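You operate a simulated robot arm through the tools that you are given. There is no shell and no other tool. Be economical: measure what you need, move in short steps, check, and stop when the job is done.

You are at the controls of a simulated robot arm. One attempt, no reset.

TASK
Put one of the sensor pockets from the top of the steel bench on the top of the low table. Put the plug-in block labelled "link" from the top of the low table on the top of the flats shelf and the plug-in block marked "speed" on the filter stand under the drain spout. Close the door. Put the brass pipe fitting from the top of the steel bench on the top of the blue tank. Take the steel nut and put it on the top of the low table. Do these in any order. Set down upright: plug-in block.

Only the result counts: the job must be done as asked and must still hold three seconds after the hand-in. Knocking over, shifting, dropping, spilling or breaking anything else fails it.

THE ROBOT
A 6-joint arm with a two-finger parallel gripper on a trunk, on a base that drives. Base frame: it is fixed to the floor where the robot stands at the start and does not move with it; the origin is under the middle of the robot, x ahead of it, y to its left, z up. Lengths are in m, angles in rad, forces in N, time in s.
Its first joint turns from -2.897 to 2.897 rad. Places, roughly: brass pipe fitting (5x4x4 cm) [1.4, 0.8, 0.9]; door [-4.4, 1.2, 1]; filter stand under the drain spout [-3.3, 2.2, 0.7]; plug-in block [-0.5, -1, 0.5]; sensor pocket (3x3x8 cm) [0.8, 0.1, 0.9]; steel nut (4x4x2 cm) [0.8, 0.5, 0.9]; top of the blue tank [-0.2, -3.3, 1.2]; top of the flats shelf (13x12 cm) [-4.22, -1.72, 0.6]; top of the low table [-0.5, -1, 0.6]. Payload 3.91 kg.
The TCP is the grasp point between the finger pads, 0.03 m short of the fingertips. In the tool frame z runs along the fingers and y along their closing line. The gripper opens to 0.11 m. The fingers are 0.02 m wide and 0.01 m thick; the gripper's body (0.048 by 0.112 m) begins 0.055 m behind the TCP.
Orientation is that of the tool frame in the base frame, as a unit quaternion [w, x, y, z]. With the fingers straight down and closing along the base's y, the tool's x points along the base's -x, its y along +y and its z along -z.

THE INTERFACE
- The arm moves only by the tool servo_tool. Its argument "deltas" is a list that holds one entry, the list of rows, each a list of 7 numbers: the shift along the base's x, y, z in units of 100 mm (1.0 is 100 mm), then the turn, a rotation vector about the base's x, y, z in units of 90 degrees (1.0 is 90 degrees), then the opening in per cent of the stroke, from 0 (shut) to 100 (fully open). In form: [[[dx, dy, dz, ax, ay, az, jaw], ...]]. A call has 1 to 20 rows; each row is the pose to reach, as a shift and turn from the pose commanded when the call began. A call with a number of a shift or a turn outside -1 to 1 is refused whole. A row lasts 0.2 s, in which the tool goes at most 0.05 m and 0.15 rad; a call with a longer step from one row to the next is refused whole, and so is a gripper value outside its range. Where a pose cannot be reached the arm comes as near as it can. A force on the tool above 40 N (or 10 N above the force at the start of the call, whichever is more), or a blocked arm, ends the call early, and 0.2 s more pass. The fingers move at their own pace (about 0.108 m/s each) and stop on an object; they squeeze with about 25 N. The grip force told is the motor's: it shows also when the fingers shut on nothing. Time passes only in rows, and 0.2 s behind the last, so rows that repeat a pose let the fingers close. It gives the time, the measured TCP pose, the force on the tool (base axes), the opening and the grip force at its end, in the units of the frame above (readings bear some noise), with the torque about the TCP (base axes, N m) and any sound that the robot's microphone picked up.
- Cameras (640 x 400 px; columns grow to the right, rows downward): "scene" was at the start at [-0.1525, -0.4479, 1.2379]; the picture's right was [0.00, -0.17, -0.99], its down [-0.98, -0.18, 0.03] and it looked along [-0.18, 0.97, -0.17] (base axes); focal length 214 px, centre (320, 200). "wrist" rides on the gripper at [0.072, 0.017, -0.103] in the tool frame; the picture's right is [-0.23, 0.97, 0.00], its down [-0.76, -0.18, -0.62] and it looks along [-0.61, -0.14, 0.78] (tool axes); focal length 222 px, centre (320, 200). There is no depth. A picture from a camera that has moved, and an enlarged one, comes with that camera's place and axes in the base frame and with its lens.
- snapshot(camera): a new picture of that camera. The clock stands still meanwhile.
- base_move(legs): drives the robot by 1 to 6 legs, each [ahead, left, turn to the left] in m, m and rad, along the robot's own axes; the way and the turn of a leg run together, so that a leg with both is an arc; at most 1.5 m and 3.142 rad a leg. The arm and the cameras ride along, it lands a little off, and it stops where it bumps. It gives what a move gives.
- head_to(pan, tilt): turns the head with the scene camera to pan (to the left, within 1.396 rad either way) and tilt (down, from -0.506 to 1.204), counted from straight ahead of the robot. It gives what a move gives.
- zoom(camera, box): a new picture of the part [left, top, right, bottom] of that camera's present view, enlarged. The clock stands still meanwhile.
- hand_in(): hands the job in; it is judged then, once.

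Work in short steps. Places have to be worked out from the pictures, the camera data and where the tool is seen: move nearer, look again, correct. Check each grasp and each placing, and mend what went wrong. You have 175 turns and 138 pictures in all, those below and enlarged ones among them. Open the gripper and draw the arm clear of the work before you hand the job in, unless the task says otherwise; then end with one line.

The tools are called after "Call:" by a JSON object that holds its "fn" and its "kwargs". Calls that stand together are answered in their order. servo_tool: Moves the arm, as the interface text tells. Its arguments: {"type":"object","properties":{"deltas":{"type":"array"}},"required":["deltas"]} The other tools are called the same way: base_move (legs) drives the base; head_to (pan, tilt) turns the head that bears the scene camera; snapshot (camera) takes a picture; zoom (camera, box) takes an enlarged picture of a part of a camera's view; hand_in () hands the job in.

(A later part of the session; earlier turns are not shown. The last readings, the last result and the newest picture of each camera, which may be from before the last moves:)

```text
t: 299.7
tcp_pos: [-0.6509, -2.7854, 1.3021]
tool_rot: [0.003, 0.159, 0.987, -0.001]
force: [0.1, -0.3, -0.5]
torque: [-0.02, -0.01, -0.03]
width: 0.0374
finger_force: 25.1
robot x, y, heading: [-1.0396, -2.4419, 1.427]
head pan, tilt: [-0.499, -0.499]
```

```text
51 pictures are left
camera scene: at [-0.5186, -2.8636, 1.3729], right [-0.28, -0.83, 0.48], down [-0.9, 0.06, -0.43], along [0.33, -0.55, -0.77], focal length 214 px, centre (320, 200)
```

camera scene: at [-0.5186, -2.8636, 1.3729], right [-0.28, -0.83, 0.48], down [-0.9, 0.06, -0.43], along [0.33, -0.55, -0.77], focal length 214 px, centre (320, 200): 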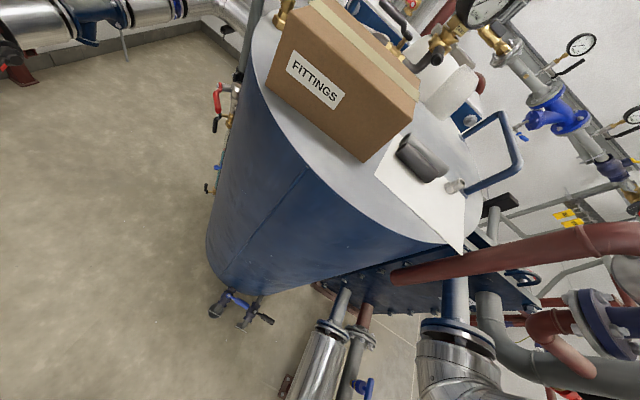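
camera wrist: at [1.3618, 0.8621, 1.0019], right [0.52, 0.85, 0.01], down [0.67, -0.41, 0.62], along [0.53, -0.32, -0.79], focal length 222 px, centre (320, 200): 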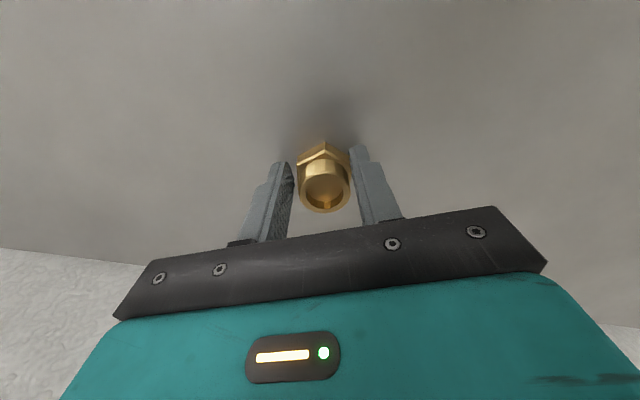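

Call:
{"fn": "zoom", "kwargs": {"camera": "scene", "box": [250, 0, 538, 180]}}

Call:
{"fn": "zoom", "kwargs": {"camera": "scene", "box": [330, 90, 522, 270]}}

```text
2.22 times, centred on (394, 90) of scene
camera zoom: at [-0.5186, -2.8636, 1.3729], right [-0.28, -0.83, 0.48], down [-0.9, 0.06, -0.43], along [0.33, -0.55, -0.77], focal length 477 px, centre (156, 444)
```

zoom: 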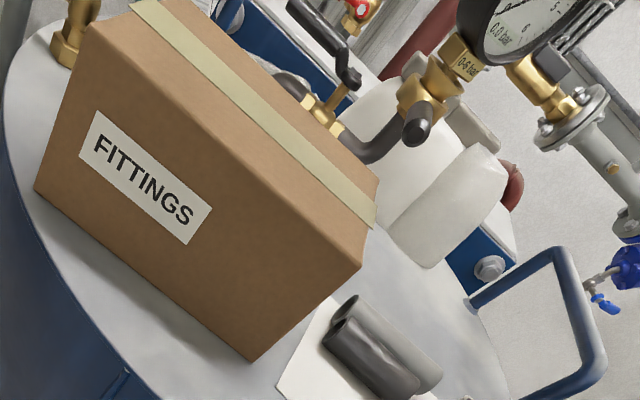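

```text
2.22 times, centred on (426, 180) of scene
camera zoom: at [-0.5186, -2.8636, 1.3729], right [-0.28, -0.83, 0.48], down [-0.9, 0.06, -0.43], along [0.33, -0.55, -0.77], focal length 477 px, centre (84, 244)
```

zoom: 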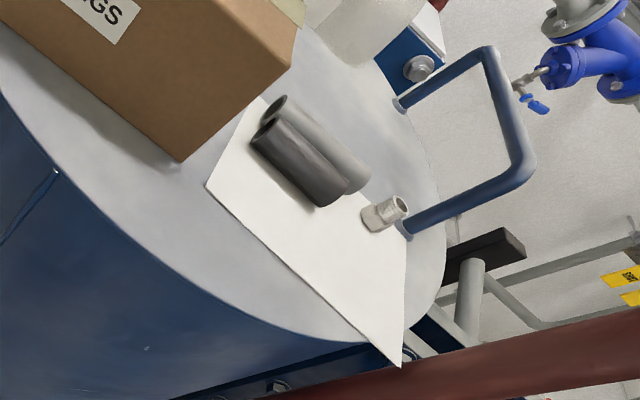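

The box is only ~8 cm high; bare tank top lies between box corner, paper and rim around (-0.44,-3.05). I drive closer so the tool comes over the rim there, and look straight down.

Call:
{"fn": "base_move", "kwargs": {"legs": [[-0.191, -0.22, 0]]}}

Call:
{"fn": "head_to", "kwargs": {"pan": 0, "tilt": 0.3}}

Call:
{"fn": "snapshot", "kwargs": {"camera": "scene"}}

Call:
{"fn": "snapshot", "kwargs": {"camera": "wrist"}}

```text
t: 301.7
tcp_pos: [-0.461, -3.0069, 1.3021]
tool_rot: [0.003, 0.16, 0.987, -0.001]
force: [-0.2, -0.3, -0.8]
torque: [0.04, 0.01, 0.01]
width: 0.0374
finger_force: 24.5
robot x, y, heading: [-0.8534, -2.6664, 1.424]
head pan, tilt: [-0.499, -0.499]
```

```text
t: 302.9
tcp_pos: [-0.4603, -3.0065, 1.3029]
tool_rot: [0.004, 0.159, 0.987, -0.001]
force: [-0.4, 0.2, -1.4]
torque: [0.0, 0.06, 0.02]
width: 0.0376
finger_force: 25.0
robot x, y, heading: [-0.8511, -2.664, 1.428]
head pan, tilt: [0.0, 0.3]
```

```text
48 pictures are left
camera scene: at [-0.3829, -3.0326, 1.3378], right [-0.32, -0.95, 0.0], down [-0.91, 0.3, 0.29], along [-0.27, 0.09, -0.96], focal length 214 px, centre (320, 200)
```

scene: 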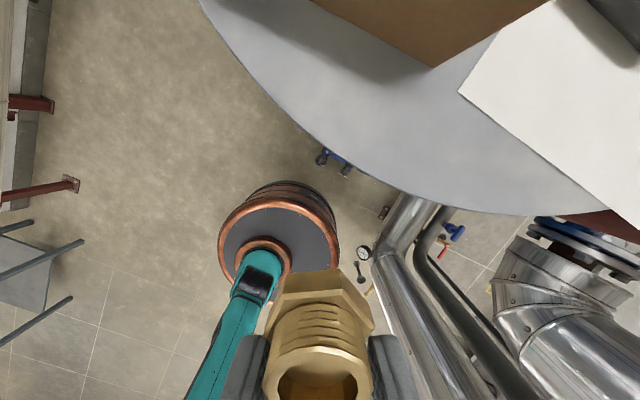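

```text
47 pictures are left
camera wrist: at [-0.5256, -2.9661, 1.4042], right [0.52, 0.85, 0.0], down [0.66, -0.41, 0.63], along [0.54, -0.33, -0.78], focal length 222 px, centre (320, 200)
```

wrist: 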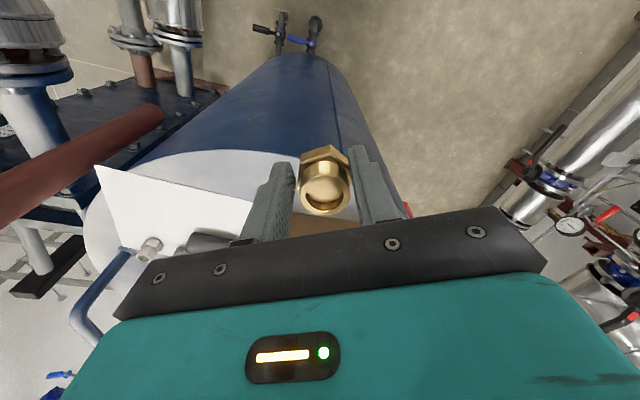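

Bare area is centred about (-0.391,-3.081), free radius ≈3.3 cm. I stow the head, move over it at height, then lower.

Call:
{"fn": "head_to", "kwargs": {"pan": 0, "tilt": 0.9}}

Call:
{"fn": "servo_tool", "kwargs": {"deltas": [[[0.23, -0.25, 0, 0, 0, 0, 0], [0.46, -0.5, 0, 0, 0, 0, 0], [0.695, -0.745, 0, 0, 0, 0, 0]]]}}

Call:
{"fn": "snapshot", "kwargs": {"camera": "wrist"}}

Call:
{"fn": "snapshot", "kwargs": {"camera": "scene"}}

```text
t: 303.9
tcp_pos: [-0.4599, -3.0065, 1.302]
tool_rot: [0.003, 0.161, 0.987, -0.001]
force: [1.5, -0.3, -0.4]
torque: [-0.01, -0.01, 0.01]
width: 0.0372
finger_force: 24.9
robot x, y, heading: [-0.8493, -2.6597, 1.422]
head pan, tilt: [0.0, 0.901]
```

```text
t: 304.7
tcp_pos: [-0.392, -3.0772, 1.2841]
tool_rot: [0.007, 0.161, 0.987, -0.004]
force: [-0.2, -0.4, 0.1]
torque: [-0.06, -0.04, -0.01]
width: 0.0371
finger_force: 24.5
out of reach, approached as far as the arm can: row 2, 3
robot x, y, heading: [-0.8518, -2.6672, 1.421]
head pan, tilt: [0.0, 0.901]
```

```text
46 pictures are left
camera wrist: at [-0.4575, -3.0359, 1.3857], right [0.52, 0.85, 0.0], down [0.66, -0.4, 0.64], along [0.54, -0.33, -0.77], focal length 222 px, centre (320, 200)
```

wrist: 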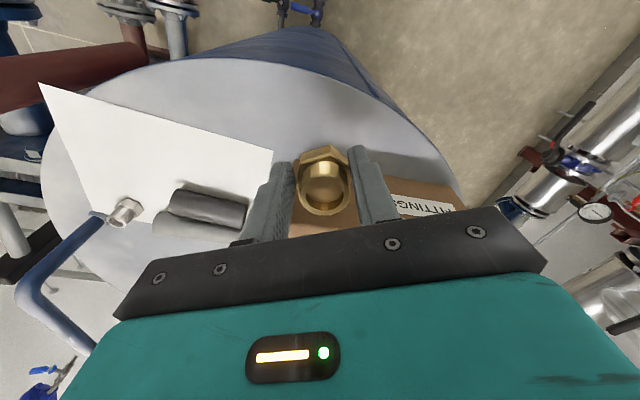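

```text
45 pictures are left
camera scene: at [-0.3643, -3.086, 1.3376], right [-0.32, -0.95, 0.0], down [-0.6, 0.2, 0.77], along [-0.74, 0.24, -0.63], focal length 214 px, centre (320, 200)
```

scene: 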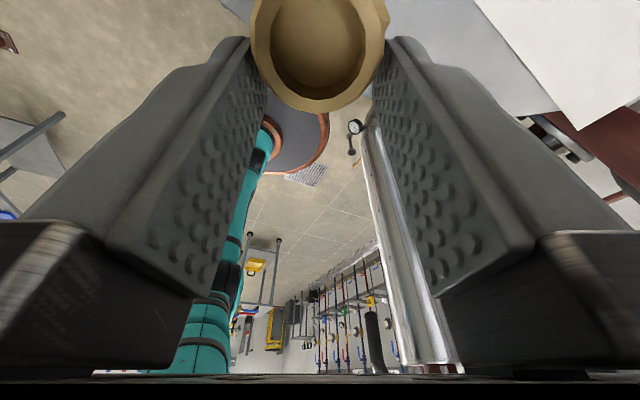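

Position verified between paper corner and rim (each ≈4.5 cm away). I lower, then creep to contact.

Call:
{"fn": "servo_tool", "kwargs": {"deltas": [[[0, 0, -0.2, 0, 0, 0, 0], [0, 0, -0.4, 0, 0, 0, 0]]]}}

Call:
{"fn": "servo_tool", "kwargs": {"deltas": [[[0, 0, -0.02, 0, 0, 0, 0], [0, 0, -0.04, 0, 0, 0, 0], [0, 0, -0.06, 0, 0, 0, 0], [0, 0, -0.06, 0, 0, 0, 0]]]}}

```text
t: 305.3
tcp_pos: [-0.3939, -3.0757, 1.2448]
tool_rot: [0.003, 0.161, 0.987, -0.001]
force: [-0.3, 0.4, -1.2]
torque: [-0.02, -0.03, -0.02]
width: 0.0374
finger_force: 24.9
robot x, y, heading: [-0.8471, -2.6621, 1.42]
head pan, tilt: [0.0, 0.901]
```

```text
t: 306.3
tcp_pos: [-0.3954, -3.0769, 1.2393]
tool_rot: [0.003, 0.161, 0.987, 0.0]
force: [-0.5, 0.2, -1.1]
torque: [0.01, 0.01, 0.0]
width: 0.0374
finger_force: 24.5
robot x, y, heading: [-0.8485, -2.6613, 1.422]
head pan, tilt: [0.0, 0.901]
```

Call:
{"fn": "servo_tool", "kwargs": {"deltas": [[[0, 0, -0.02, 0, 0, 0, 0], [0, 0, -0.04, 0, 0, 0, 0], [0, 0, -0.06, 0, 0, 0, 0], [0, 0, -0.08, 0, 0, 0, 0], [0, 0, -0.08, 0, 0, 0, 0]]]}}

Call:
{"fn": "zoom", "kwargs": {"camera": "wrist", "box": [200, 40, 440, 240]}}

```text
t: 307.5
tcp_pos: [-0.3955, -3.0752, 1.2285]
tool_rot: [0.004, 0.161, 0.987, -0.001]
force: [-0.3, 1.4, -1.4]
torque: [-0.01, 0.03, -0.01]
width: 0.0369
finger_force: 24.9
robot x, y, heading: [-0.8528, -2.6589, 1.424]
head pan, tilt: [0.0, 0.901]
```

```text
2.00 times, centred on (320, 140) of wrist
camera zoom: at [-0.46, -3.0365, 1.3311], right [0.52, 0.85, 0.0], down [0.66, -0.41, 0.63], along [0.54, -0.33, -0.78], focal length 444 px, centre (320, 320)
```

zoom: 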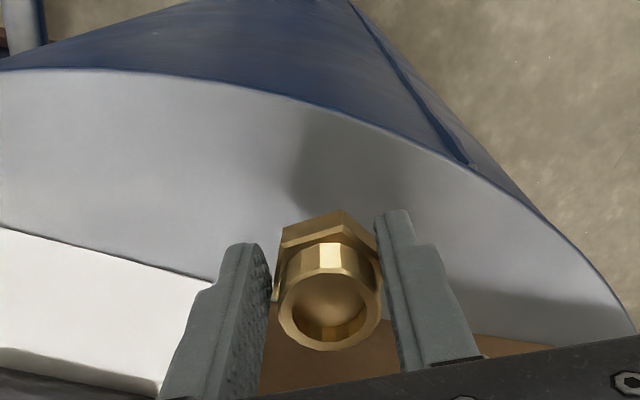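

Still hovering. I continue creeping down.

Call:
{"fn": "servo_tool", "kwargs": {"deltas": [[[0, 0, -0.03, 0, 0, 0, 0], [0, 0, -0.06, 0, 0, 0, 0], [0, 0, -0.08, 0, 0, 0, 0], [0, 0, -0.1, 0, 0, 0, 0], [0, 0, -0.1, 0, 0, 0, 0]]]}}

Call:
{"fn": "servo_tool", "kwargs": {"deltas": [[[0, 0, -0.02, 0, 0, 0, 0], [0, 0, -0.04, 0, 0, 0, 0], [0, 0, -0.06, 0, 0, 0, 0], [0, 0, -0.08, 0, 0, 0, 0], [0, 0, -0.08, 0, 0, 0, 0]]]}}

```text
t: 308.7
tcp_pos: [-0.395, -3.0764, 1.22]
tool_rot: [0.004, 0.161, 0.987, -0.001]
force: [-0.7, -0.2, -0.7]
torque: [0.03, 0.01, 0.03]
width: 0.0371
finger_force: 25.0
robot x, y, heading: [-0.846, -2.6623, 1.423]
head pan, tilt: [0.0, 0.901]
```

```text
t: 309.9
tcp_pos: [-0.3951, -3.0757, 1.212]
tool_rot: [0.004, 0.161, 0.987, -0.002]
force: [-1.3, 1.8, 4.9]
torque: [-0.37, -0.2, 0.02]
width: 0.0371
finger_force: 24.9
robot x, y, heading: [-0.8499, -2.6642, 1.419]
head pan, tilt: [0.0, 0.901]
```

A small force with torque: perhaps the gripper body touches the box. I look before going further.

Call:
{"fn": "zoom", "kwargs": {"camera": "wrist", "box": [200, 40, 440, 240]}}

Call:
{"fn": "snapshot", "kwargs": {"camera": "scene"}}

```text
2.00 times, centred on (320, 140) of wrist
camera zoom: at [-0.4603, -3.0356, 1.3146], right [0.52, 0.85, 0.0], down [0.66, -0.41, 0.63], along [0.54, -0.33, -0.78], focal length 444 px, centre (320, 320)
```

zoom: 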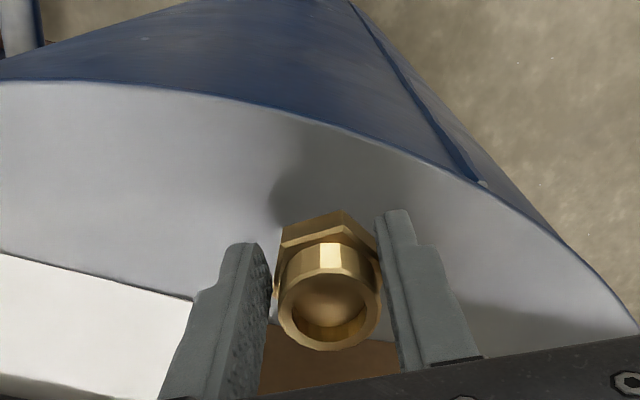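

```text
42 pictures are left
camera scene: at [-0.3677, -3.0854, 1.266], right [-0.32, -0.95, 0.0], down [-0.59, 0.2, 0.78], along [-0.74, 0.25, -0.62], focal length 214 px, centre (320, 200)
```

scene: 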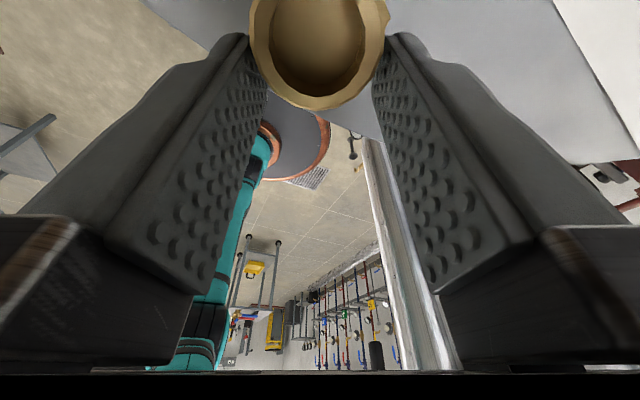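

Likely the head (hanging on the box side) touches the box. I rise 1.5 cm, stow the head fully, shift slightly outward, and turn the fingers tangential.

Call:
{"fn": "servo_tool", "kwargs": {"deltas": [[[0, 0, 0.15, 0, 0, 0, 0], [-0.03, 0.03, 0.25, 0, 0, -0.08, 0], [-0.05, 0.05, 0.25, 0, 0, -0.16, 0], [-0.05, 0.05, 0.25, 0, 0, -0.24, 0], [-0.05, 0.05, 0.25, 0, 0, -0.3, 0]]]}}

Call:
{"fn": "head_to", "kwargs": {"pan": 0, "tilt": 1.2}}

Call:
{"fn": "servo_tool", "kwargs": {"deltas": [[[0, 0, -0.15, 0, 0, 0, 0], [0, 0, -0.22, 0, 0, 0, 0], [0, 0, -0.25, 0, 0, 0, 0], [0, 0, -0.27, 0, 0, 0, 0], [0, 0, -0.29, 0, 0, 0, 0], [0, 0, -0.29, 0, 0, 0, 0]]]}}

Call:
{"fn": "zoom", "kwargs": {"camera": "wrist", "box": [200, 40, 440, 240]}}

```text
t: 311.1
tcp_pos: [-0.3995, -3.0712, 1.2359]
tool_rot: [0.003, 0.387, 0.922, -0.001]
force: [0.0, -0.2, -0.2]
torque: [0.02, 0.01, -0.03]
width: 0.037
finger_force: 25.1
robot x, y, heading: [-0.8495, -2.6637, 1.423]
head pan, tilt: [0.0, 0.901]
```

```text
t: 311.9
tcp_pos: [-0.4016, -3.0717, 1.2374]
tool_rot: [0.004, 0.387, 0.922, -0.001]
force: [-0.9, -1.2, -0.9]
torque: [-0.01, 0.01, 0.0]
width: 0.037
finger_force: 24.6
robot x, y, heading: [-0.8497, -2.6661, 1.42]
head pan, tilt: [0.0, 1.201]
```

```text
t: 313.3
tcp_pos: [-0.3998, -3.0726, 1.2093]
tool_rot: [0.003, 0.386, 0.922, -0.002]
force: [-0.6, 0.9, -1.0]
torque: [-0.02, -0.01, 0.02]
width: 0.0371
finger_force: 24.7
robot x, y, heading: [-0.8479, -2.6644, 1.422]
head pan, tilt: [0.0, 1.201]
```

```text
2.00 times, centred on (320, 140) of wrist
camera zoom: at [-0.4398, -3.0071, 1.3102], right [0.85, 0.52, 0.0], down [0.4, -0.66, 0.63], along [0.33, -0.54, -0.78], focal length 444 px, centre (320, 320)
```

zoom: 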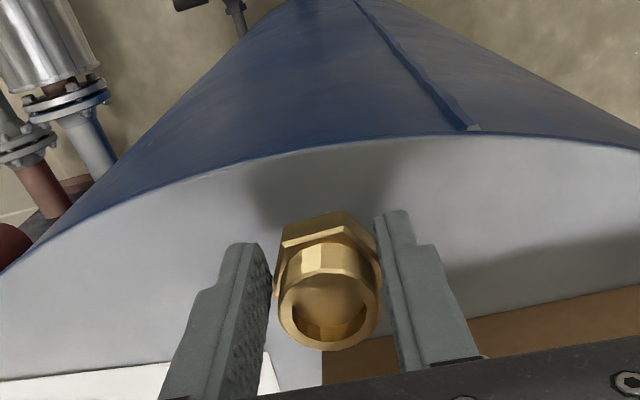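

No contact now at lower height, so it was the head. I continue creeping down.

Call:
{"fn": "servo_tool", "kwargs": {"deltas": [[[0, 0, -0.02, 0, 0, 0, 0], [0, 0, -0.04, 0, 0, 0, 0], [0, 0, -0.06, 0, 0, 0, 0], [0, 0, -0.08, 0, 0, 0, 0], [0, 0, -0.08, 0, 0, 0, 0]]]}}

Call:
{"fn": "servo_tool", "kwargs": {"deltas": [[[0, 0, -0.02, 0, 0, 0, 0], [0, 0, -0.04, 0, 0, 0, 0], [0, 0, -0.05, 0, 0, 0, 0], [0, 0, -0.05, 0, 0, 0, 0]]]}}

```text
t: 314.5
tcp_pos: [-0.4, -3.072, 1.1993]
tool_rot: [0.003, 0.386, 0.922, -0.002]
force: [-0.2, -0.5, -1.4]
torque: [0.01, 0.01, -0.01]
width: 0.0369
finger_force: 25.0
robot x, y, heading: [-0.8501, -2.6612, 1.419]
head pan, tilt: [0.0, 1.201]
```

```text
t: 315.5
tcp_pos: [-0.3992, -3.0705, 1.1963]
tool_rot: [0.004, 0.386, 0.922, -0.002]
force: [1.3, -0.7, 14.3]
torque: [0.09, 0.03, 0.02]
width: 0.0369
finger_force: 24.6
robot x, y, heading: [-0.8478, -2.6646, 1.42]
head pan, tilt: [0.0, 1.201]
```

Contact (14 N). Rim margin is ~3 cm from centre; I lift 8 mm, shift 8 mm inward, set down and release.

Call:
{"fn": "servo_tool", "kwargs": {"deltas": [[[0, 0, 0.08, 0, 0, 0, 0], [0.06, -0.06, 0.08, 0, 0, 0, 0], [0.06, -0.06, 0.04, 0, 0, 0, 0], [0.06, -0.06, 0.02, 0, 0, 0, 0], [0.06, -0.06, 0.0, 0, 0, 0, 0], [0.06, -0.06, 0.0, 0, 0, 0, 0]]]}}

Call:
{"fn": "servo_tool", "kwargs": {"deltas": [[[0, 0, 0.02, 0, 0, 0, 60], [0, 0, 0.02, 0, 0, 0, 60], [0, 0, 0.02, 0, 0, 0, 60], [0, 0, 0.3, 0, 0, 0, 60], [0, 0, 0.7, 0, 0, 0, 60], [0, 0, 0.9, 0, 0, 0, 60]]]}}

Call:
{"fn": "snapshot", "kwargs": {"camera": "wrist"}}

```text
t: 316.9
tcp_pos: [-0.3952, -3.0763, 1.1951]
tool_rot: [0.004, 0.386, 0.923, -0.001]
force: [2.5, -2.5, 15.1]
torque: [0.02, 0.07, -0.01]
width: 0.0365
finger_force: 24.8
robot x, y, heading: [-0.8495, -2.6627, 1.424]
head pan, tilt: [0.0, 1.201]
```

```text
t: 318.3
tcp_pos: [-0.3973, -3.077, 1.2843]
tool_rot: [0.006, 0.386, 0.922, -0.003]
force: [-0.4, 0.4, 0.4]
torque: [0.02, 0.04, 0.03]
width: 0.0662
finger_force: 0.1
robot x, y, heading: [-0.8505, -2.6646, 1.422]
head pan, tilt: [0.0, 1.201]
```

```text
40 pictures are left
camera wrist: at [-0.4372, -3.0114, 1.3861], right [0.85, 0.52, 0.0], down [0.4, -0.66, 0.63], along [0.33, -0.54, -0.77], focal length 222 px, centre (320, 200)
```

wrist: 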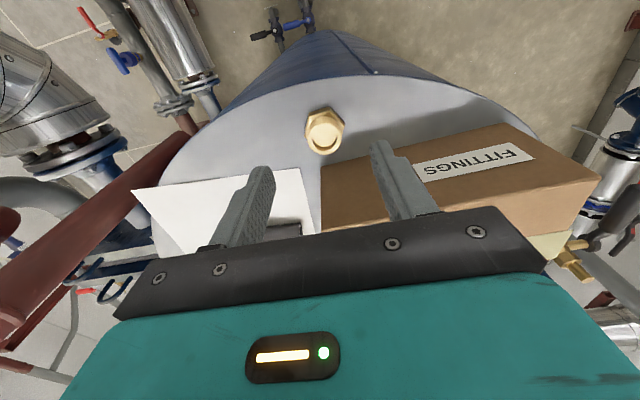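

The brass fitting stands on the tank top, box undisturbed. Now I return for the nut, to the left side of the steel bench.

Call:
{"fn": "base_move", "kwargs": {"legs": [[0.553, 0.791, 0], [0.875, 0.232, 0], [0.85, -0.277, 0], [0.465, -0.739, 0], [0.655, -0.071, 0], [0.274, -0.391, 0.166]]}}

Call:
{"fn": "head_to", "kwargs": {"pan": 0, "tilt": 0}}

Call:
{"fn": "snapshot", "kwargs": {"camera": "scene"}}

Call:
{"fn": "snapshot", "kwargs": {"camera": "wrist"}}

```text
t: 341.9
tcp_pos: [0.6182, 0.6924, 1.2846]
tool_rot: [0.007, 0.284, 0.959, -0.003]
force: [1.0, -0.1, 0.1]
torque: [0.0, -0.01, 0.01]
width: 0.0663
finger_force: 0.0
robot x, y, heading: [0.087, 1.0002, 1.638]
head pan, tilt: [0.0, 1.201]
```

```text
t: 343.3
tcp_pos: [0.6177, 0.692, 1.2847]
tool_rot: [0.007, 0.285, 0.959, -0.003]
force: [0.0, -0.1, 0.3]
torque: [0.0, -0.02, -0.02]
width: 0.0659
finger_force: 0.0
robot x, y, heading: [0.0852, 0.9999, 1.648]
head pan, tilt: [0.0, 0.0]
```

```text
39 pictures are left
camera scene: at [0.7092, 0.6322, 1.3245], right [-0.55, -0.84, 0.0], down [-0.84, 0.55, -0.01], along [0.01, -0.01, -1.0], focal length 214 px, centre (320, 200)
```

scene: 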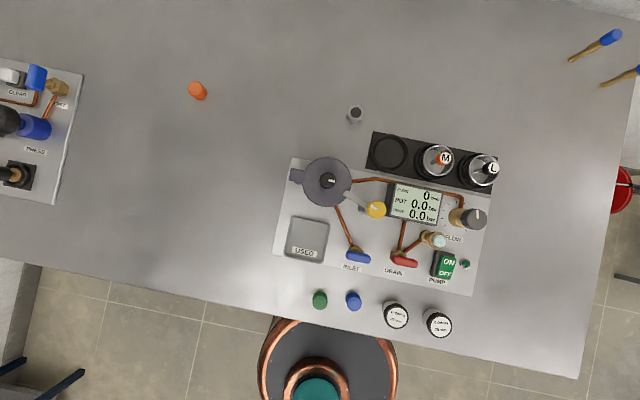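

```text
38 pictures are left
camera wrist: at [0.5642, 0.7475, 1.3862], right [0.72, 0.69, 0.0], down [0.53, -0.56, 0.63], along [0.44, -0.46, -0.77], focal length 222 px, centre (320, 200)
```

wrist: 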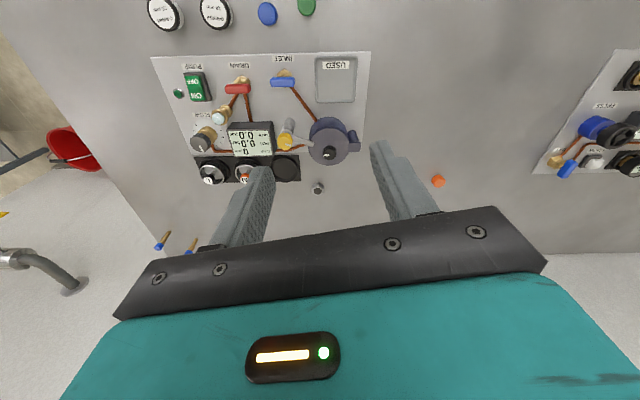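

Nut confirmed at (0.82,0.469). I approach in four equal shifts down to z≈0.95.

Call:
{"fn": "head_to", "kwargs": {"pan": 0, "tilt": 0.8}}

Call:
{"fn": "servo_tool", "kwargs": {"deltas": [[[0.17, -0.19, -0.28, 0, 0, 0, 70], [0.34, -0.38, -0.56, 0, 0, 0, 70], [0.505, -0.56, -0.84, 0, 0, 0, 70]]]}}

Call:
{"fn": "servo_tool", "kwargs": {"deltas": [[[0.17, -0.19, -0.28, 0, 0, 0, 70], [0.34, -0.38, -0.56, 0, 0, 0, 70], [0.505, -0.56, -0.84, 0, 0, 0, 70]]]}}

Call:
{"fn": "servo_tool", "kwargs": {"deltas": [[[0.17, -0.19, -0.28, 0, 0, 0, 70], [0.34, -0.38, -0.56, 0, 0, 0, 70], [0.505, -0.56, -0.84, 0, 0, 0, 70]]]}}

Call:
{"fn": "servo_tool", "kwargs": {"deltas": [[[0.17, -0.19, -0.2, 0, 0, 0, 70], [0.34, -0.38, -0.4, 0, 0, 0, 70], [0.505, -0.56, -0.6, 0, 0, 0, 70]]]}}

Call:
{"fn": "snapshot", "kwargs": {"camera": "wrist"}}

Call:
{"fn": "snapshot", "kwargs": {"camera": "scene"}}

```text
t: 344.4
tcp_pos: [0.6178, 0.6919, 1.2853]
tool_rot: [0.007, 0.284, 0.959, -0.003]
force: [0.2, 0.0, -1.0]
torque: [0.0, 0.01, 0.02]
width: 0.0661
finger_force: 0.0
robot x, y, heading: [0.0861, 1.0004, 1.638]
head pan, tilt: [0.0, 0.799]
```

```text
t: 345.2
tcp_pos: [0.6665, 0.6368, 1.2]
tool_rot: [0.006, 0.286, 0.958, -0.002]
force: [-0.8, -0.5, 0.2]
torque: [-0.05, -0.03, 0.0]
width: 0.077
finger_force: 0.0
robot x, y, heading: [0.0858, 0.9971, 1.636]
head pan, tilt: [0.0, 0.799]
```

```text
t: 346.0
tcp_pos: [0.7167, 0.5816, 1.1169]
tool_rot: [0.006, 0.285, 0.959, -0.002]
force: [-0.5, 0.3, 0.1]
torque: [-0.02, -0.04, 0.0]
width: 0.0772
finger_force: 0.1
robot x, y, heading: [0.0906, 1.0001, 1.642]
head pan, tilt: [0.0, 0.799]
```

```text
t: 346.8
tcp_pos: [0.768, 0.5242, 1.0343]
tool_rot: [0.006, 0.285, 0.958, -0.003]
force: [-0.4, 0.4, -0.4]
torque: [0.0, -0.02, 0.02]
width: 0.0769
finger_force: 0.0
robot x, y, heading: [0.0853, 1.0004, 1.641]
head pan, tilt: [0.0, 0.799]
```

```text
t: 347.6
tcp_pos: [0.8196, 0.4677, 0.9732]
tool_rot: [0.007, 0.285, 0.959, -0.003]
force: [-1.0, -0.3, 1.9]
torque: [-0.08, -0.03, -0.01]
width: 0.0773
finger_force: 0.0
robot x, y, heading: [0.0894, 0.9961, 1.642]
head pan, tilt: [0.0, 0.799]
```

```text
37 pictures are left
camera wrist: at [0.7667, 0.5234, 1.0743], right [0.72, 0.69, 0.0], down [0.53, -0.56, 0.63], along [0.44, -0.46, -0.77], focal length 222 px, centre (320, 200)
```

wrist: 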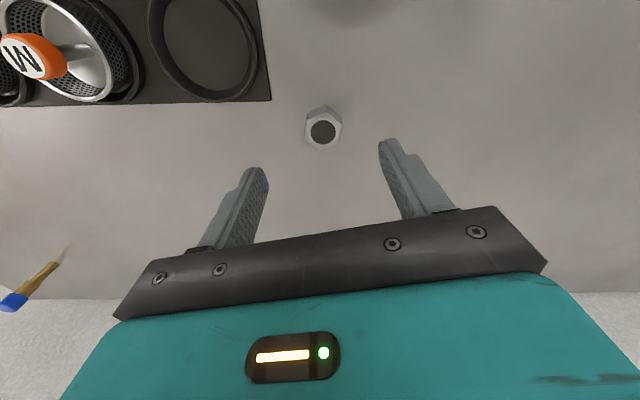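

```text
36 pictures are left
camera scene: at [0.8514, 0.4474, 1.0211], right [-0.55, -0.84, 0.0], down [-0.59, 0.39, 0.71], along [-0.59, 0.38, -0.71], focal length 214 px, centre (320, 200)
```

scene: 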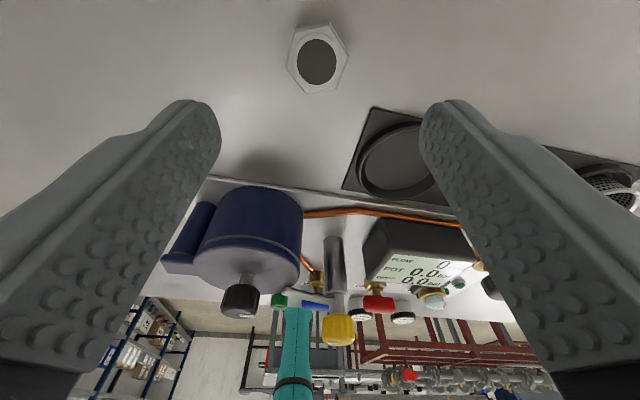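

Aligned. I lower to just above the bench and close on the nut.

Call:
{"fn": "servo_tool", "kwargs": {"deltas": [[[0.04, 0, -0.4, 0, 0, 0, 70], [0.04, 0, -0.7, 0, 0, 0, 70], [0.04, 0, -0.76, 0, 0, 0, 70], [0.04, 0, -0.76, 0, 0, 0, 0], [0.04, 0, -0.76, 0, 0, 0, 0], [0.04, 0, -0.76, 0, 0, 0, 0], [0.04, 0, -0.76, 0, 0, 0, 0]]]}}

Call:
{"fn": "snapshot", "kwargs": {"camera": "wrist"}}

```text
t: 349.2
tcp_pos: [0.8238, 0.4679, 0.8963]
tool_rot: [0.007, 0.285, 0.959, -0.002]
force: [0.4, 0.2, -0.5]
torque: [0.03, 0.02, 0.0]
width: 0.0361
finger_force: 25.6
robot x, y, heading: [0.089, 0.9965, 1.637]
head pan, tilt: [0.0, 0.799]
```

```text
35 pictures are left
camera wrist: at [0.7707, 0.5231, 0.9985], right [0.72, 0.69, 0.0], down [0.53, -0.56, 0.63], along [0.44, -0.46, -0.77], focal length 222 px, centre (320, 200)
```

wrist: 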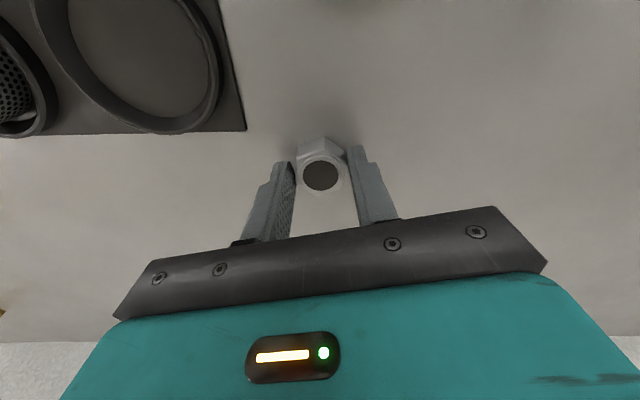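

Nut held (36 mm). I lift, retract and drive to the low table.

Call:
{"fn": "servo_tool", "kwargs": {"deltas": [[[0, 0, 0.4, 0, 0, 0, 0], [0, 0, 0.8, 0, 0, 0, 0], [-0.1, 0.08, 1.0, 0, 0, 0, 0]]]}}

Call:
{"fn": "servo_tool", "kwargs": {"deltas": [[[-0.28, 0.2, 0.28, 0, 0, 0, 0], [-0.56, 0.4, 0.56, 0, 0, 0, 0], [-0.84, 0.6, 0.84, 0, 0, 0, 0]]]}}

Call:
{"fn": "servo_tool", "kwargs": {"deltas": [[[-0.28, 0.2, 0.28, 0, 0, 0, 0], [-0.56, 0.4, 0.56, 0, 0, 0, 0], [-0.84, 0.6, 0.84, 0, 0, 0, 0]]]}}

Call:
{"fn": "servo_tool", "kwargs": {"deltas": [[[-0.28, 0.2, 0.1, 0, 0, 0, 0], [-0.56, 0.4, 0.2, 0, 0, 0, 0], [-0.7, 0.5, 0.25, 0, 0, 0, 0]]]}}

Call:
{"fn": "base_move", "kwargs": {"legs": [[-0.27, 0.392, 0], [-0.637, 0.211, 0], [0, 0, -1.26], [-0.018, -0.316, 0]]}}

Call:
{"fn": "head_to", "kwargs": {"pan": 0, "tilt": 0.3}}

Call:
{"fn": "snapshot", "kwargs": {"camera": "scene"}}

Call:
{"fn": "snapshot", "kwargs": {"camera": "wrist"}}

```text
t: 350.0
tcp_pos: [0.8145, 0.477, 0.9962]
tool_rot: [0.005, 0.284, 0.959, -0.002]
force: [0.5, -0.5, -2.4]
torque: [0.03, 0.03, 0.01]
width: 0.036
finger_force: 25.1
robot x, y, heading: [0.0842, 1.0036, 1.634]
head pan, tilt: [0.0, 0.799]
```

```text
t: 350.8
tcp_pos: [0.7281, 0.5367, 1.0767]
tool_rot: [0.005, 0.286, 0.958, -0.001]
force: [0.9, -1.0, -2.2]
torque: [0.02, 0.04, 0.01]
width: 0.0362
finger_force: 25.2
robot x, y, heading: [0.0869, 0.9965, 1.638]
head pan, tilt: [0.0, 0.799]
```

```text
t: 351.6
tcp_pos: [0.6478, 0.5978, 1.1632]
tool_rot: [0.007, 0.285, 0.958, -0.002]
force: [0.5, 0.0, -1.9]
torque: [0.07, 0.05, 0.02]
width: 0.0365
finger_force: 25.3
robot x, y, heading: [0.09, 0.9992, 1.64]
head pan, tilt: [0.0, 0.799]
```

```text
t: 352.4
tcp_pos: [0.5766, 0.6461, 1.1911]
tool_rot: [0.006, 0.285, 0.959, -0.001]
force: [0.6, 0.2, -0.8]
torque: [0.06, -0.01, -0.02]
width: 0.0359
finger_force: 25.4
robot x, y, heading: [0.0886, 0.9977, 1.641]
head pan, tilt: [0.0, 0.799]
```

```text
t: 363.4
tcp_pos: [-0.5428, -0.8333, 1.1913]
tool_rot: [0.003, 0.795, 0.606, -0.006]
force: [0.3, 0.4, -0.8]
torque: [-0.01, 0.02, 0.02]
width: 0.0359
finger_force: 25.1
robot x, y, heading: [-0.3589, -0.2633, 0.378]
head pan, tilt: [0.0, 0.799]
```

```text
t: 364.4
tcp_pos: [-0.5431, -0.833, 1.1892]
tool_rot: [0.003, 0.795, 0.606, -0.006]
force: [-0.3, 0.5, -0.6]
torque: [-0.01, 0.0, -0.01]
width: 0.0357
finger_force: 25.3
robot x, y, heading: [-0.3586, -0.2591, 0.379]
head pan, tilt: [0.0, 0.3]
```

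```text
34 pictures are left
camera scene: at [-0.5641, -0.9123, 1.2267], right [-0.96, 0.26, 0.0], down [0.25, 0.92, 0.28], along [0.07, 0.27, -0.96], focal length 214 px, centre (320, 200)
```

scene: 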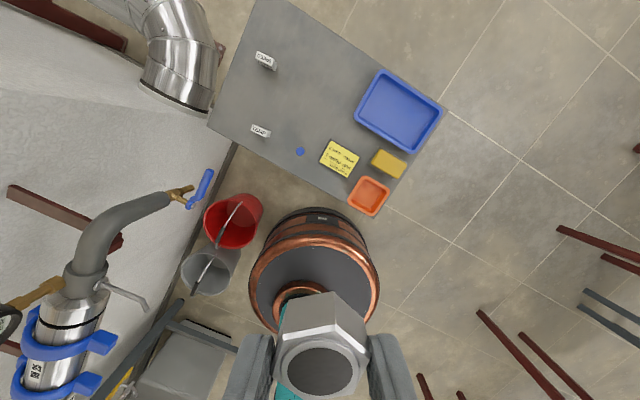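

```text
33 pictures are left
camera wrist: at [-0.5073, -0.7657, 1.2922], right [0.88, -0.48, 0.0], down [-0.37, -0.68, 0.63], along [-0.3, -0.56, -0.77], focal length 222 px, centre (320, 200)
```

wrist: 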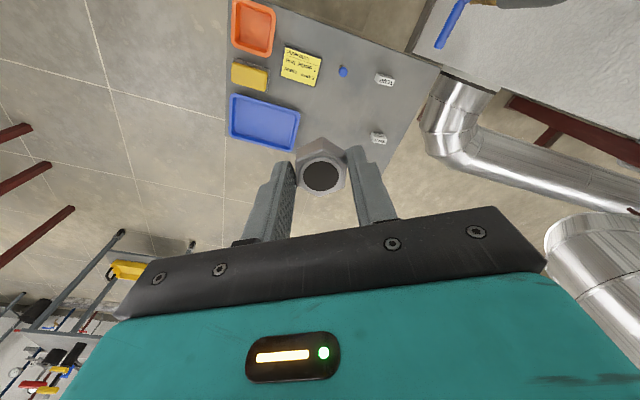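

All table items are where expected. I take the nut to the free spot (-0.60,-1.02).

Call:
{"fn": "head_to", "kwargs": {"pan": 0, "tilt": 0.9}}

Call:
{"fn": "servo_tool", "kwargs": {"deltas": [[[-0.095, -0.31, -0.2, 0, 0, 0, 0], [-0.19, -0.62, -0.4, 0, 0, 0, 0], [-0.285, -0.935, -0.6, 0, 0, 0, 0]]]}}

Call:
{"fn": "servo_tool", "kwargs": {"deltas": [[[-0.095, -0.31, -0.2, 0, 0, 0, 0], [-0.19, -0.62, -0.4, 0, 0, 0, 0], [-0.285, -0.935, -0.6, 0, 0, 0, 0]]]}}

Call:
{"fn": "servo_tool", "kwargs": {"deltas": [[[0, 0, -0.5, 0, 0, 0, 0], [0, 0, -1.0, 0, 0, 0, 0]]]}}

Call:
{"fn": "servo_tool", "kwargs": {"deltas": [[[0, 0, -0.5, 0, 0, 0, 0], [0, 0, -1.0, 0, 0, 0, 0]]]}}

Call:
{"fn": "servo_tool", "kwargs": {"deltas": [[[0, 0, -0.5, 0, 0, 0, 0], [0, 0, -1.0, 0, 0, 0, 0]]]}}

Call:
{"fn": "servo_tool", "kwargs": {"deltas": [[[0, 0, -0.5, 0, 0, 0, 0], [0, 0, -0.9, 0, 0, 0, 0]]]}}

Call:
{"fn": "snapshot", "kwargs": {"camera": "wrist"}}

```text
t: 365.4
tcp_pos: [-0.5423, -0.8332, 1.1909]
tool_rot: [0.003, 0.795, 0.606, -0.006]
force: [-0.1, -0.9, -1.3]
torque: [0.02, -0.01, 0.0]
width: 0.0353
finger_force: 24.7
robot x, y, heading: [-0.3585, -0.2568, 0.374]
head pan, tilt: [0.0, 0.901]
```

```text
t: 366.1
tcp_pos: [-0.5722, -0.928, 1.1313]
tool_rot: [0.003, 0.795, 0.606, -0.006]
force: [0.5, -0.1, -0.8]
torque: [-0.07, 0.01, 0.0]
width: 0.0355
finger_force: 25.1
robot x, y, heading: [-0.3557, -0.2593, 0.379]
head pan, tilt: [0.0, 0.901]
```

```text
t: 366.9
tcp_pos: [-0.6013, -1.0207, 1.0713]
tool_rot: [0.004, 0.796, 0.606, -0.006]
force: [0.2, 0.3, 0.4]
torque: [-0.11, 0.01, 0.02]
width: 0.0354
finger_force: 24.4
robot x, y, heading: [-0.3577, -0.2596, 0.38]
head pan, tilt: [0.0, 0.901]
```

```text
t: 367.6
tcp_pos: [-0.5995, -1.0216, 0.9685]
tool_rot: [0.003, 0.795, 0.606, -0.007]
force: [-0.3, -0.1, -0.5]
torque: [-0.04, -0.01, -0.01]
width: 0.0354
finger_force: 24.9
robot x, y, heading: [-0.3608, -0.2611, 0.379]
head pan, tilt: [0.0, 0.901]
```

```text
t: 368.1
tcp_pos: [-0.6009, -1.0207, 0.8675]
tool_rot: [0.004, 0.795, 0.607, -0.006]
force: [0.7, -0.2, -0.9]
torque: [-0.06, -0.02, 0.0]
width: 0.0354
finger_force: 25.1
robot x, y, heading: [-0.3569, -0.26, 0.38]
head pan, tilt: [0.0, 0.901]
```

```text
t: 368.8
tcp_pos: [-0.6, -1.0188, 0.7707]
tool_rot: [0.003, 0.796, 0.606, -0.007]
force: [0.3, 1.0, -0.2]
torque: [-0.01, -0.01, 0.03]
width: 0.0353
finger_force: 25.2
robot x, y, heading: [-0.3564, -0.2575, 0.375]
head pan, tilt: [0.0, 0.901]
```

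```text
t: 369.4
tcp_pos: [-0.599, -1.0186, 0.6815]
tool_rot: [0.004, 0.795, 0.607, -0.006]
force: [-0.2, 0.6, 0.1]
torque: [0.01, 0.0, -0.02]
width: 0.0354
finger_force: 24.7
robot x, y, heading: [-0.357, -0.2645, 0.38]
head pan, tilt: [0.0, 0.901]
```

```text
32 pictures are left
camera wrist: at [-0.5645, -0.9513, 0.7828], right [0.88, -0.48, 0.0], down [-0.37, -0.68, 0.63], along [-0.3, -0.56, -0.77], focal length 222 px, centre (320, 200)
```

wrist: 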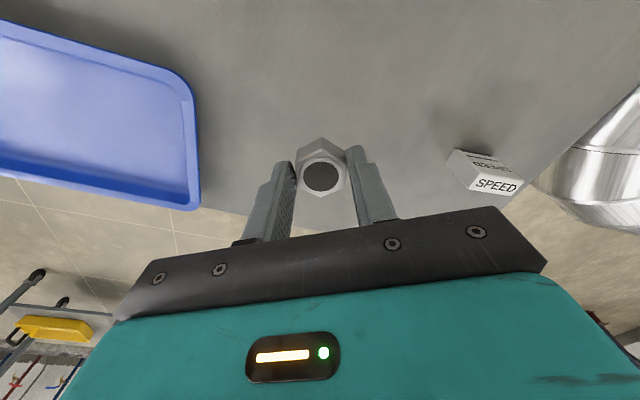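

Clear spot with ~10 cm to the edge. I lower and creep to contact.

Call:
{"fn": "servo_tool", "kwargs": {"deltas": [[[0, 0, -0.3, 0, 0, 0, 0], [0, 0, -0.55, 0, 0, 0, 0], [0, 0, -0.6, 0, 0, 0, 0]]]}}

Call:
{"fn": "servo_tool", "kwargs": {"deltas": [[[0, 0, -0.03, 0, 0, 0, 0], [0, 0, -0.06, 0, 0, 0, 0], [0, 0, -0.09, 0, 0, 0, 0], [0, 0, -0.11, 0, 0, 0, 0], [0, 0, -0.11, 0, 0, 0, 0]]]}}

```text
t: 370.1
tcp_pos: [-0.5999, -1.0201, 0.6194]
tool_rot: [0.004, 0.796, 0.606, -0.007]
force: [0.3, -0.1, -0.2]
torque: [0.03, -0.01, -0.03]
width: 0.0354
finger_force: 25.3
robot x, y, heading: [-0.3568, -0.2611, 0.379]
head pan, tilt: [0.0, 0.901]
```

```text
t: 371.4
tcp_pos: [-0.6003, -1.0208, 0.61]
tool_rot: [0.005, 0.796, 0.606, -0.006]
force: [-0.7, -0.2, 23.2]
torque: [0.06, -0.19, 0.1]
width: 0.0321
finger_force: 24.8
robot x, y, heading: [-0.3617, -0.2589, 0.375]
head pan, tilt: [0.0, 0.901]
```

Contact. I release and rise.

Call:
{"fn": "servo_tool", "kwargs": {"deltas": [[[0, 0, 0.02, 0, 0, 0, 60], [0, 0, 0.02, 0, 0, 0, 60], [0, 0, 0.02, 0, 0, 0, 60], [0, 0, 0.3, 0, 0, 0, 60], [0, 0, 0.7, 0, 0, 0, 60], [0, 0, 1.0, 0, 0, 0, 60]]]}}

Call:
{"fn": "servo_tool", "kwargs": {"deltas": [[[0, 0, 0.4, 0, 0, 0, 80], [0.3, -0.2, 0.6, 0, 0, 0, 80], [0.6, -0.5, 0.6, 0, 0, 0, 80], [0.9, -0.8, 0.6, 0, 0, 0, 80]]]}}

Call:
{"fn": "head_to", "kwargs": {"pan": 0, "tilt": 0.4}}

Call:
{"fn": "snapshot", "kwargs": {"camera": "wrist"}}

Call:
{"fn": "snapshot", "kwargs": {"camera": "scene"}}

```text
t: 372.8
tcp_pos: [-0.6018, -1.0185, 0.7105]
tool_rot: [0.003, 0.795, 0.606, -0.005]
force: [-0.5, 0.2, 0.7]
torque: [0.0, -0.01, 0.0]
width: 0.0659
finger_force: 0.0
robot x, y, heading: [-0.36, -0.2567, 0.378]
head pan, tilt: [0.0, 0.901]
```

```text
t: 373.8
tcp_pos: [-0.5105, -1.101, 0.7686]
tool_rot: [0.004, 0.796, 0.606, -0.006]
force: [-0.2, 0.8, 0.5]
torque: [0.0, -0.03, -0.02]
width: 0.0879
finger_force: 0.1
robot x, y, heading: [-0.3575, -0.2563, 0.381]
head pan, tilt: [0.0, 0.901]
```

```text
t: 374.7
tcp_pos: [-0.5099, -1.1007, 0.7674]
tool_rot: [0.003, 0.795, 0.606, -0.007]
force: [0.3, 0.4, -0.5]
torque: [0.01, -0.01, -0.01]
width: 0.0881
finger_force: 0.1
robot x, y, heading: [-0.3576, -0.258, 0.378]
head pan, tilt: [0.0, 0.4]
```

```text
31 pictures are left
camera wrist: at [-0.4741, -1.0336, 0.8698], right [0.88, -0.48, 0.0], down [-0.37, -0.68, 0.63], along [-0.3, -0.56, -0.77], focal length 222 px, centre (320, 200)
```

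wrist: 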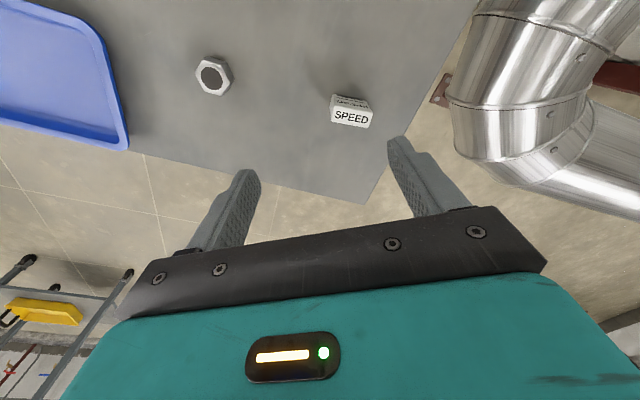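

```text
30 pictures are left
camera scene: at [-0.5284, -1.1712, 0.8049], right [-0.96, 0.26, 0.0], down [0.25, 0.89, 0.38], along [0.1, 0.36, -0.93], focal length 214 px, centre (320, 200)
```

scene: 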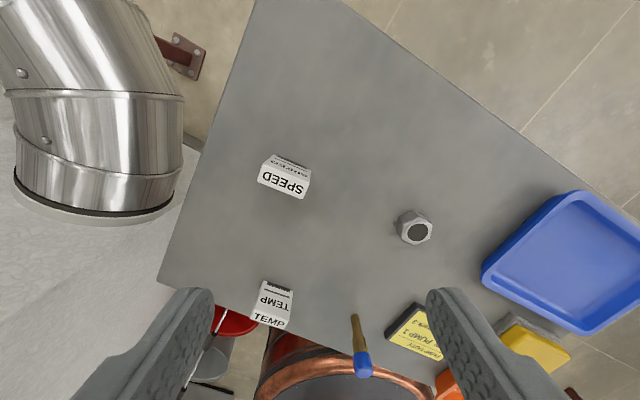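

Nut is on the table. Now I zoom on SPEED for its position and yaw.

Call:
{"fn": "zoom", "kwargs": {"camera": "scene", "box": [240, 145, 336, 205]}}

Call:
{"fn": "zoom", "kwargs": {"camera": "wrist", "box": [304, 80, 400, 140]}}

```text
6.67 times, centred on (288, 175) of scene
camera zoom: at [-0.5284, -1.1712, 0.8049], right [-0.96, 0.26, 0.0], down [0.25, 0.89, 0.38], along [0.1, 0.36, -0.93], focal length 1430 px, centre (533, 367)
```

zoom: 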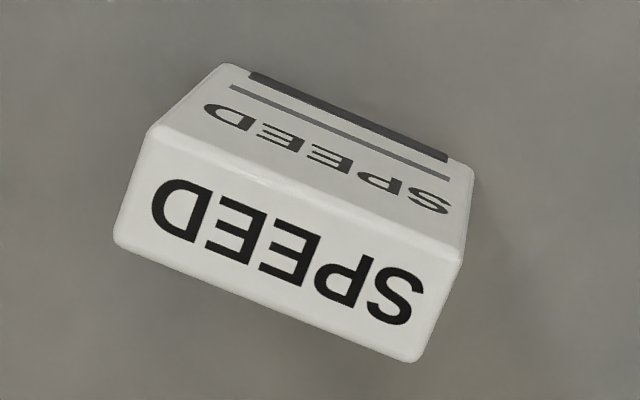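

```text
6.67 times, centred on (352, 110) of wrist
camera zoom: at [-0.4741, -1.0336, 0.8698], right [0.88, -0.48, 0.0], down [-0.37, -0.68, 0.63], along [-0.3, -0.56, -0.77], focal length 1481 px, centre (107, 800)
```

zoom: 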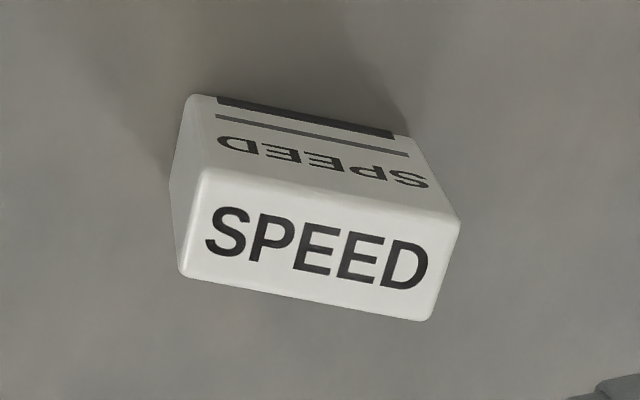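

SPEED at (-0.481,-1.126), long axis at 141°. I align the fingers and descend to grip its ends as with LINK.

Call:
{"fn": "head_to", "kwargs": {"pan": 0, "tilt": 0.9}}

Call:
{"fn": "servo_tool", "kwargs": {"deltas": [[[0.1, -0.08, -0.1, 0, 0, -0.09, 85], [0.2, -0.17, -0.3, 0, 0, -0.18, 85], [0.29, -0.25, -0.6, 0, 0, -0.262, 85], [0.29, -0.25, -0.75, 0, 0, -0.262, 85]]]}}

Call:
{"fn": "snapshot", "kwargs": {"camera": "wrist"}}

```text
t: 375.6
tcp_pos: [-0.5088, -1.1004, 0.7687]
tool_rot: [0.003, 0.795, 0.606, -0.006]
force: [-0.2, -0.1, -0.5]
torque: [0.06, -0.03, -0.02]
width: 0.088
finger_force: 0.0
robot x, y, heading: [-0.3585, -0.2609, 0.38]
head pan, tilt: [0.0, 0.901]
```

```text
t: 376.6
tcp_pos: [-0.4813, -1.1251, 0.6933]
tool_rot: [0.001, 0.903, 0.431, -0.006]
force: [0.5, 1.0, -0.8]
torque: [-0.01, 0.04, 0.03]
width: 0.0933
finger_force: 0.1
robot x, y, heading: [-0.358, -0.2602, 0.379]
head pan, tilt: [0.0, 0.901]
```

```text
27 pictures are left
camera wrist: at [-0.422, -1.0774, 0.7956], right [0.61, -0.79, 0.0], down [-0.61, -0.47, 0.63], along [-0.5, -0.39, -0.77], focal length 222 px, centre (320, 200)
```

wrist: 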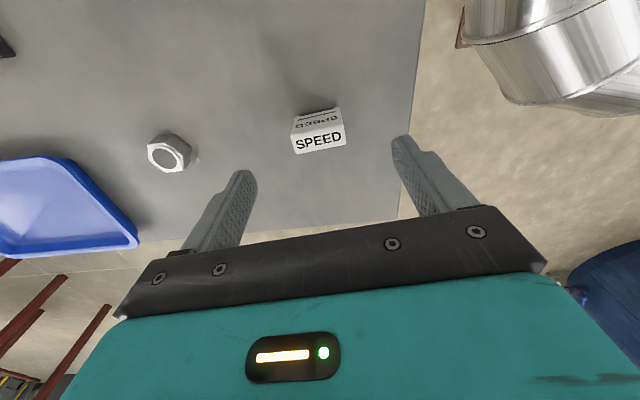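

Aligned. I descend and close.

Call:
{"fn": "servo_tool", "kwargs": {"deltas": [[[0, 0, -0.4, 0, 0, 0, 85], [0, 0, -0.78, 0, 0, 0, 85], [0, 0, -0.78, 0, 0, 0, 0], [0, 0, -0.78, 0, 0, 0, 0], [0, 0, -0.78, 0, 0, 0, 0], [0, 0, -0.78, 0, 0, 0, 0]]]}}

Call:
{"fn": "servo_tool", "kwargs": {"deltas": [[[0, 0, 0.5, 0, 0, 0, 0], [0, 0, 1.0, 0, 0, 0, 0]]]}}

Call:
{"fn": "snapshot", "kwargs": {"camera": "wrist"}}

```text
t: 378.0
tcp_pos: [-0.4804, -1.1244, 0.6167]
tool_rot: [0.002, 0.902, 0.432, -0.006]
force: [-0.7, -0.4, 0.8]
torque: [-0.03, -0.03, -0.02]
width: 0.0434
finger_force: 24.6
robot x, y, heading: [-0.3553, -0.2597, 0.378]
head pan, tilt: [0.0, 0.901]
```

```text
t: 378.6
tcp_pos: [-0.479, -1.124, 0.714]
tool_rot: [0.002, 0.902, 0.431, -0.006]
force: [-1.7, 1.1, -1.0]
torque: [0.06, 0.0, -0.01]
width: 0.0435
finger_force: 25.0
robot x, y, heading: [-0.3622, -0.2603, 0.376]
head pan, tilt: [0.0, 0.901]
```

```text
26 pictures are left
camera wrist: at [-0.4202, -1.077, 0.8159], right [0.61, -0.79, 0.0], down [-0.61, -0.48, 0.63], along [-0.5, -0.39, -0.77], focal length 222 px, centre (320, 200)
```

wrist: 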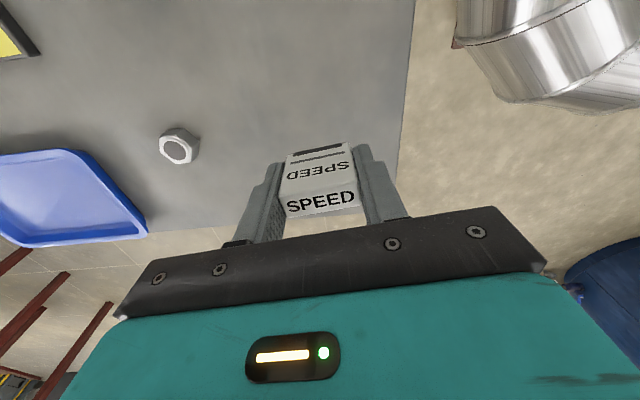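

SPEED held. I lift and retract, then drive round the cart again toward the stand.

Call:
{"fn": "servo_tool", "kwargs": {"deltas": [[[0.06, 0.2, 0.3, 0, 0, 0, 0], [0.12, 0.4, 0.6, 0, 0, 0, 0], [0.15, 0.6, 0.95, 0, 0, 0, 0]]]}}

Call:
{"fn": "servo_tool", "kwargs": {"deltas": [[[0, 0.25, 0.3, 0, 0, 0, 0], [0, 0.5, 0.6, 0, 0, 0, 0], [0, 0.75, 0.95, 0, 0, 0, 0]]]}}

Call:
{"fn": "servo_tool", "kwargs": {"deltas": [[[0, 0.25, 0.3, 0, 0, 0, 0], [0, 0.5, 0.6, 0, 0, 0, 0], [0, 0.75, 0.95, 0, 0, 0, 0]]]}}

Call:
{"fn": "servo_tool", "kwargs": {"deltas": [[[0, 0.25, 0.3, 0, 0, 0, 0], [0, 0.5, 0.6, 0, 0, 0, 0], [0, 0.75, 0.95, 0, 0, 0, 0]]]}}

Call:
{"fn": "base_move", "kwargs": {"legs": [[-0.805, 0.384, 0], [-0.704, -0.689, 0], [-0.434, -0.904, 0], [0, 0, -2.22], [0.498, -0.671, 0], [-0.219, -0.704, 0]]}}

```text
t: 379.4
tcp_pos: [-0.4655, -1.0672, 0.8095]
tool_rot: [0.001, 0.902, 0.431, -0.005]
force: [0.1, -0.3, -1.4]
torque: [0.06, -0.06, -0.03]
width: 0.0433
finger_force: 25.0
robot x, y, heading: [-0.358, -0.2586, 0.375]
head pan, tilt: [0.0, 0.901]
```

```text
t: 380.2
tcp_pos: [-0.4668, -0.9936, 0.9055]
tool_rot: [0.002, 0.903, 0.431, -0.006]
force: [0.0, -0.6, -1.1]
torque: [0.04, -0.03, -0.02]
width: 0.0434
finger_force: 25.0
robot x, y, heading: [-0.3582, -0.2602, 0.379]
head pan, tilt: [0.0, 0.901]
```

```text
t: 381.0
tcp_pos: [-0.4651, -0.9169, 0.9978]
tool_rot: [0.001, 0.902, 0.431, -0.006]
force: [0.7, -0.8, -1.3]
torque: [0.02, -0.03, 0.03]
width: 0.0434
finger_force: 25.4
robot x, y, heading: [-0.3577, -0.2598, 0.381]
head pan, tilt: [0.0, 0.901]
```

```text
t: 381.8
tcp_pos: [-0.4681, -0.8411, 1.0958]
tool_rot: [0.002, 0.902, 0.431, -0.006]
force: [0.6, -0.5, -0.8]
torque: [0.04, 0.01, 0.01]
width: 0.0434
finger_force: 25.1
robot x, y, heading: [-0.3592, -0.2644, 0.379]
head pan, tilt: [0.0, 0.901]
```

```text
t: 408.9
tcp_pos: [-3.4701, -1.5703, 1.0968]
tool_rot: [-0.004, 0.785, -0.619, -0.005]
force: [1.6, 0.0, -0.8]
torque: [-0.01, 0.03, 0.0]
width: 0.0435
finger_force: 24.7
robot x, y, heading: [-3.0786, -2.0128, -1.846]
head pan, tilt: [0.0, 0.901]
```

I continue through the corridor to the region before the stand's table.

Call:
{"fn": "base_move", "kwargs": {"legs": [[-0.641, -0.722, 0], [-1.156, -0.69, 0], [-1.043, 0.381, 0]]}}

Call:
{"fn": "head_to", "kwargs": {"pan": 0.9, "tilt": -0.3}}

Call:
{"fn": "snapshot", "kwargs": {"camera": "scene"}}

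```text
t: 425.6
tcp_pos: [-3.6398, 1.4624, 1.0959]
tool_rot: [-0.005, 0.786, -0.619, -0.005]
force: [-0.2, 0.0, -1.2]
torque: [-0.02, 0.01, -0.02]
width: 0.0436
finger_force: 25.1
robot x, y, heading: [-3.2457, 1.022, -1.849]
head pan, tilt: [0.0, 0.901]
```

```text
t: 427.0
tcp_pos: [-3.641, 1.4627, 1.0958]
tool_rot: [-0.005, 0.786, -0.618, -0.006]
force: [0.5, 0.5, 0.1]
torque: [-0.01, 0.0, 0.01]
width: 0.0432
finger_force: 25.1
robot x, y, heading: [-3.2426, 1.0209, -1.849]
head pan, tilt: [0.901, -0.3]
```

```text
25 pictures are left
camera scene: at [-3.7324, 1.5778, 1.1775], right [0.6, 0.16, -0.78], down [0.0, -0.98, -0.2], along [-0.8, 0.12, -0.59], focal length 214 px, centre (320, 200)
```

scene: 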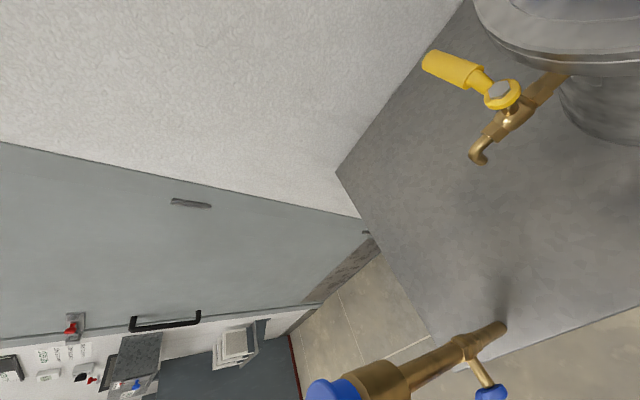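

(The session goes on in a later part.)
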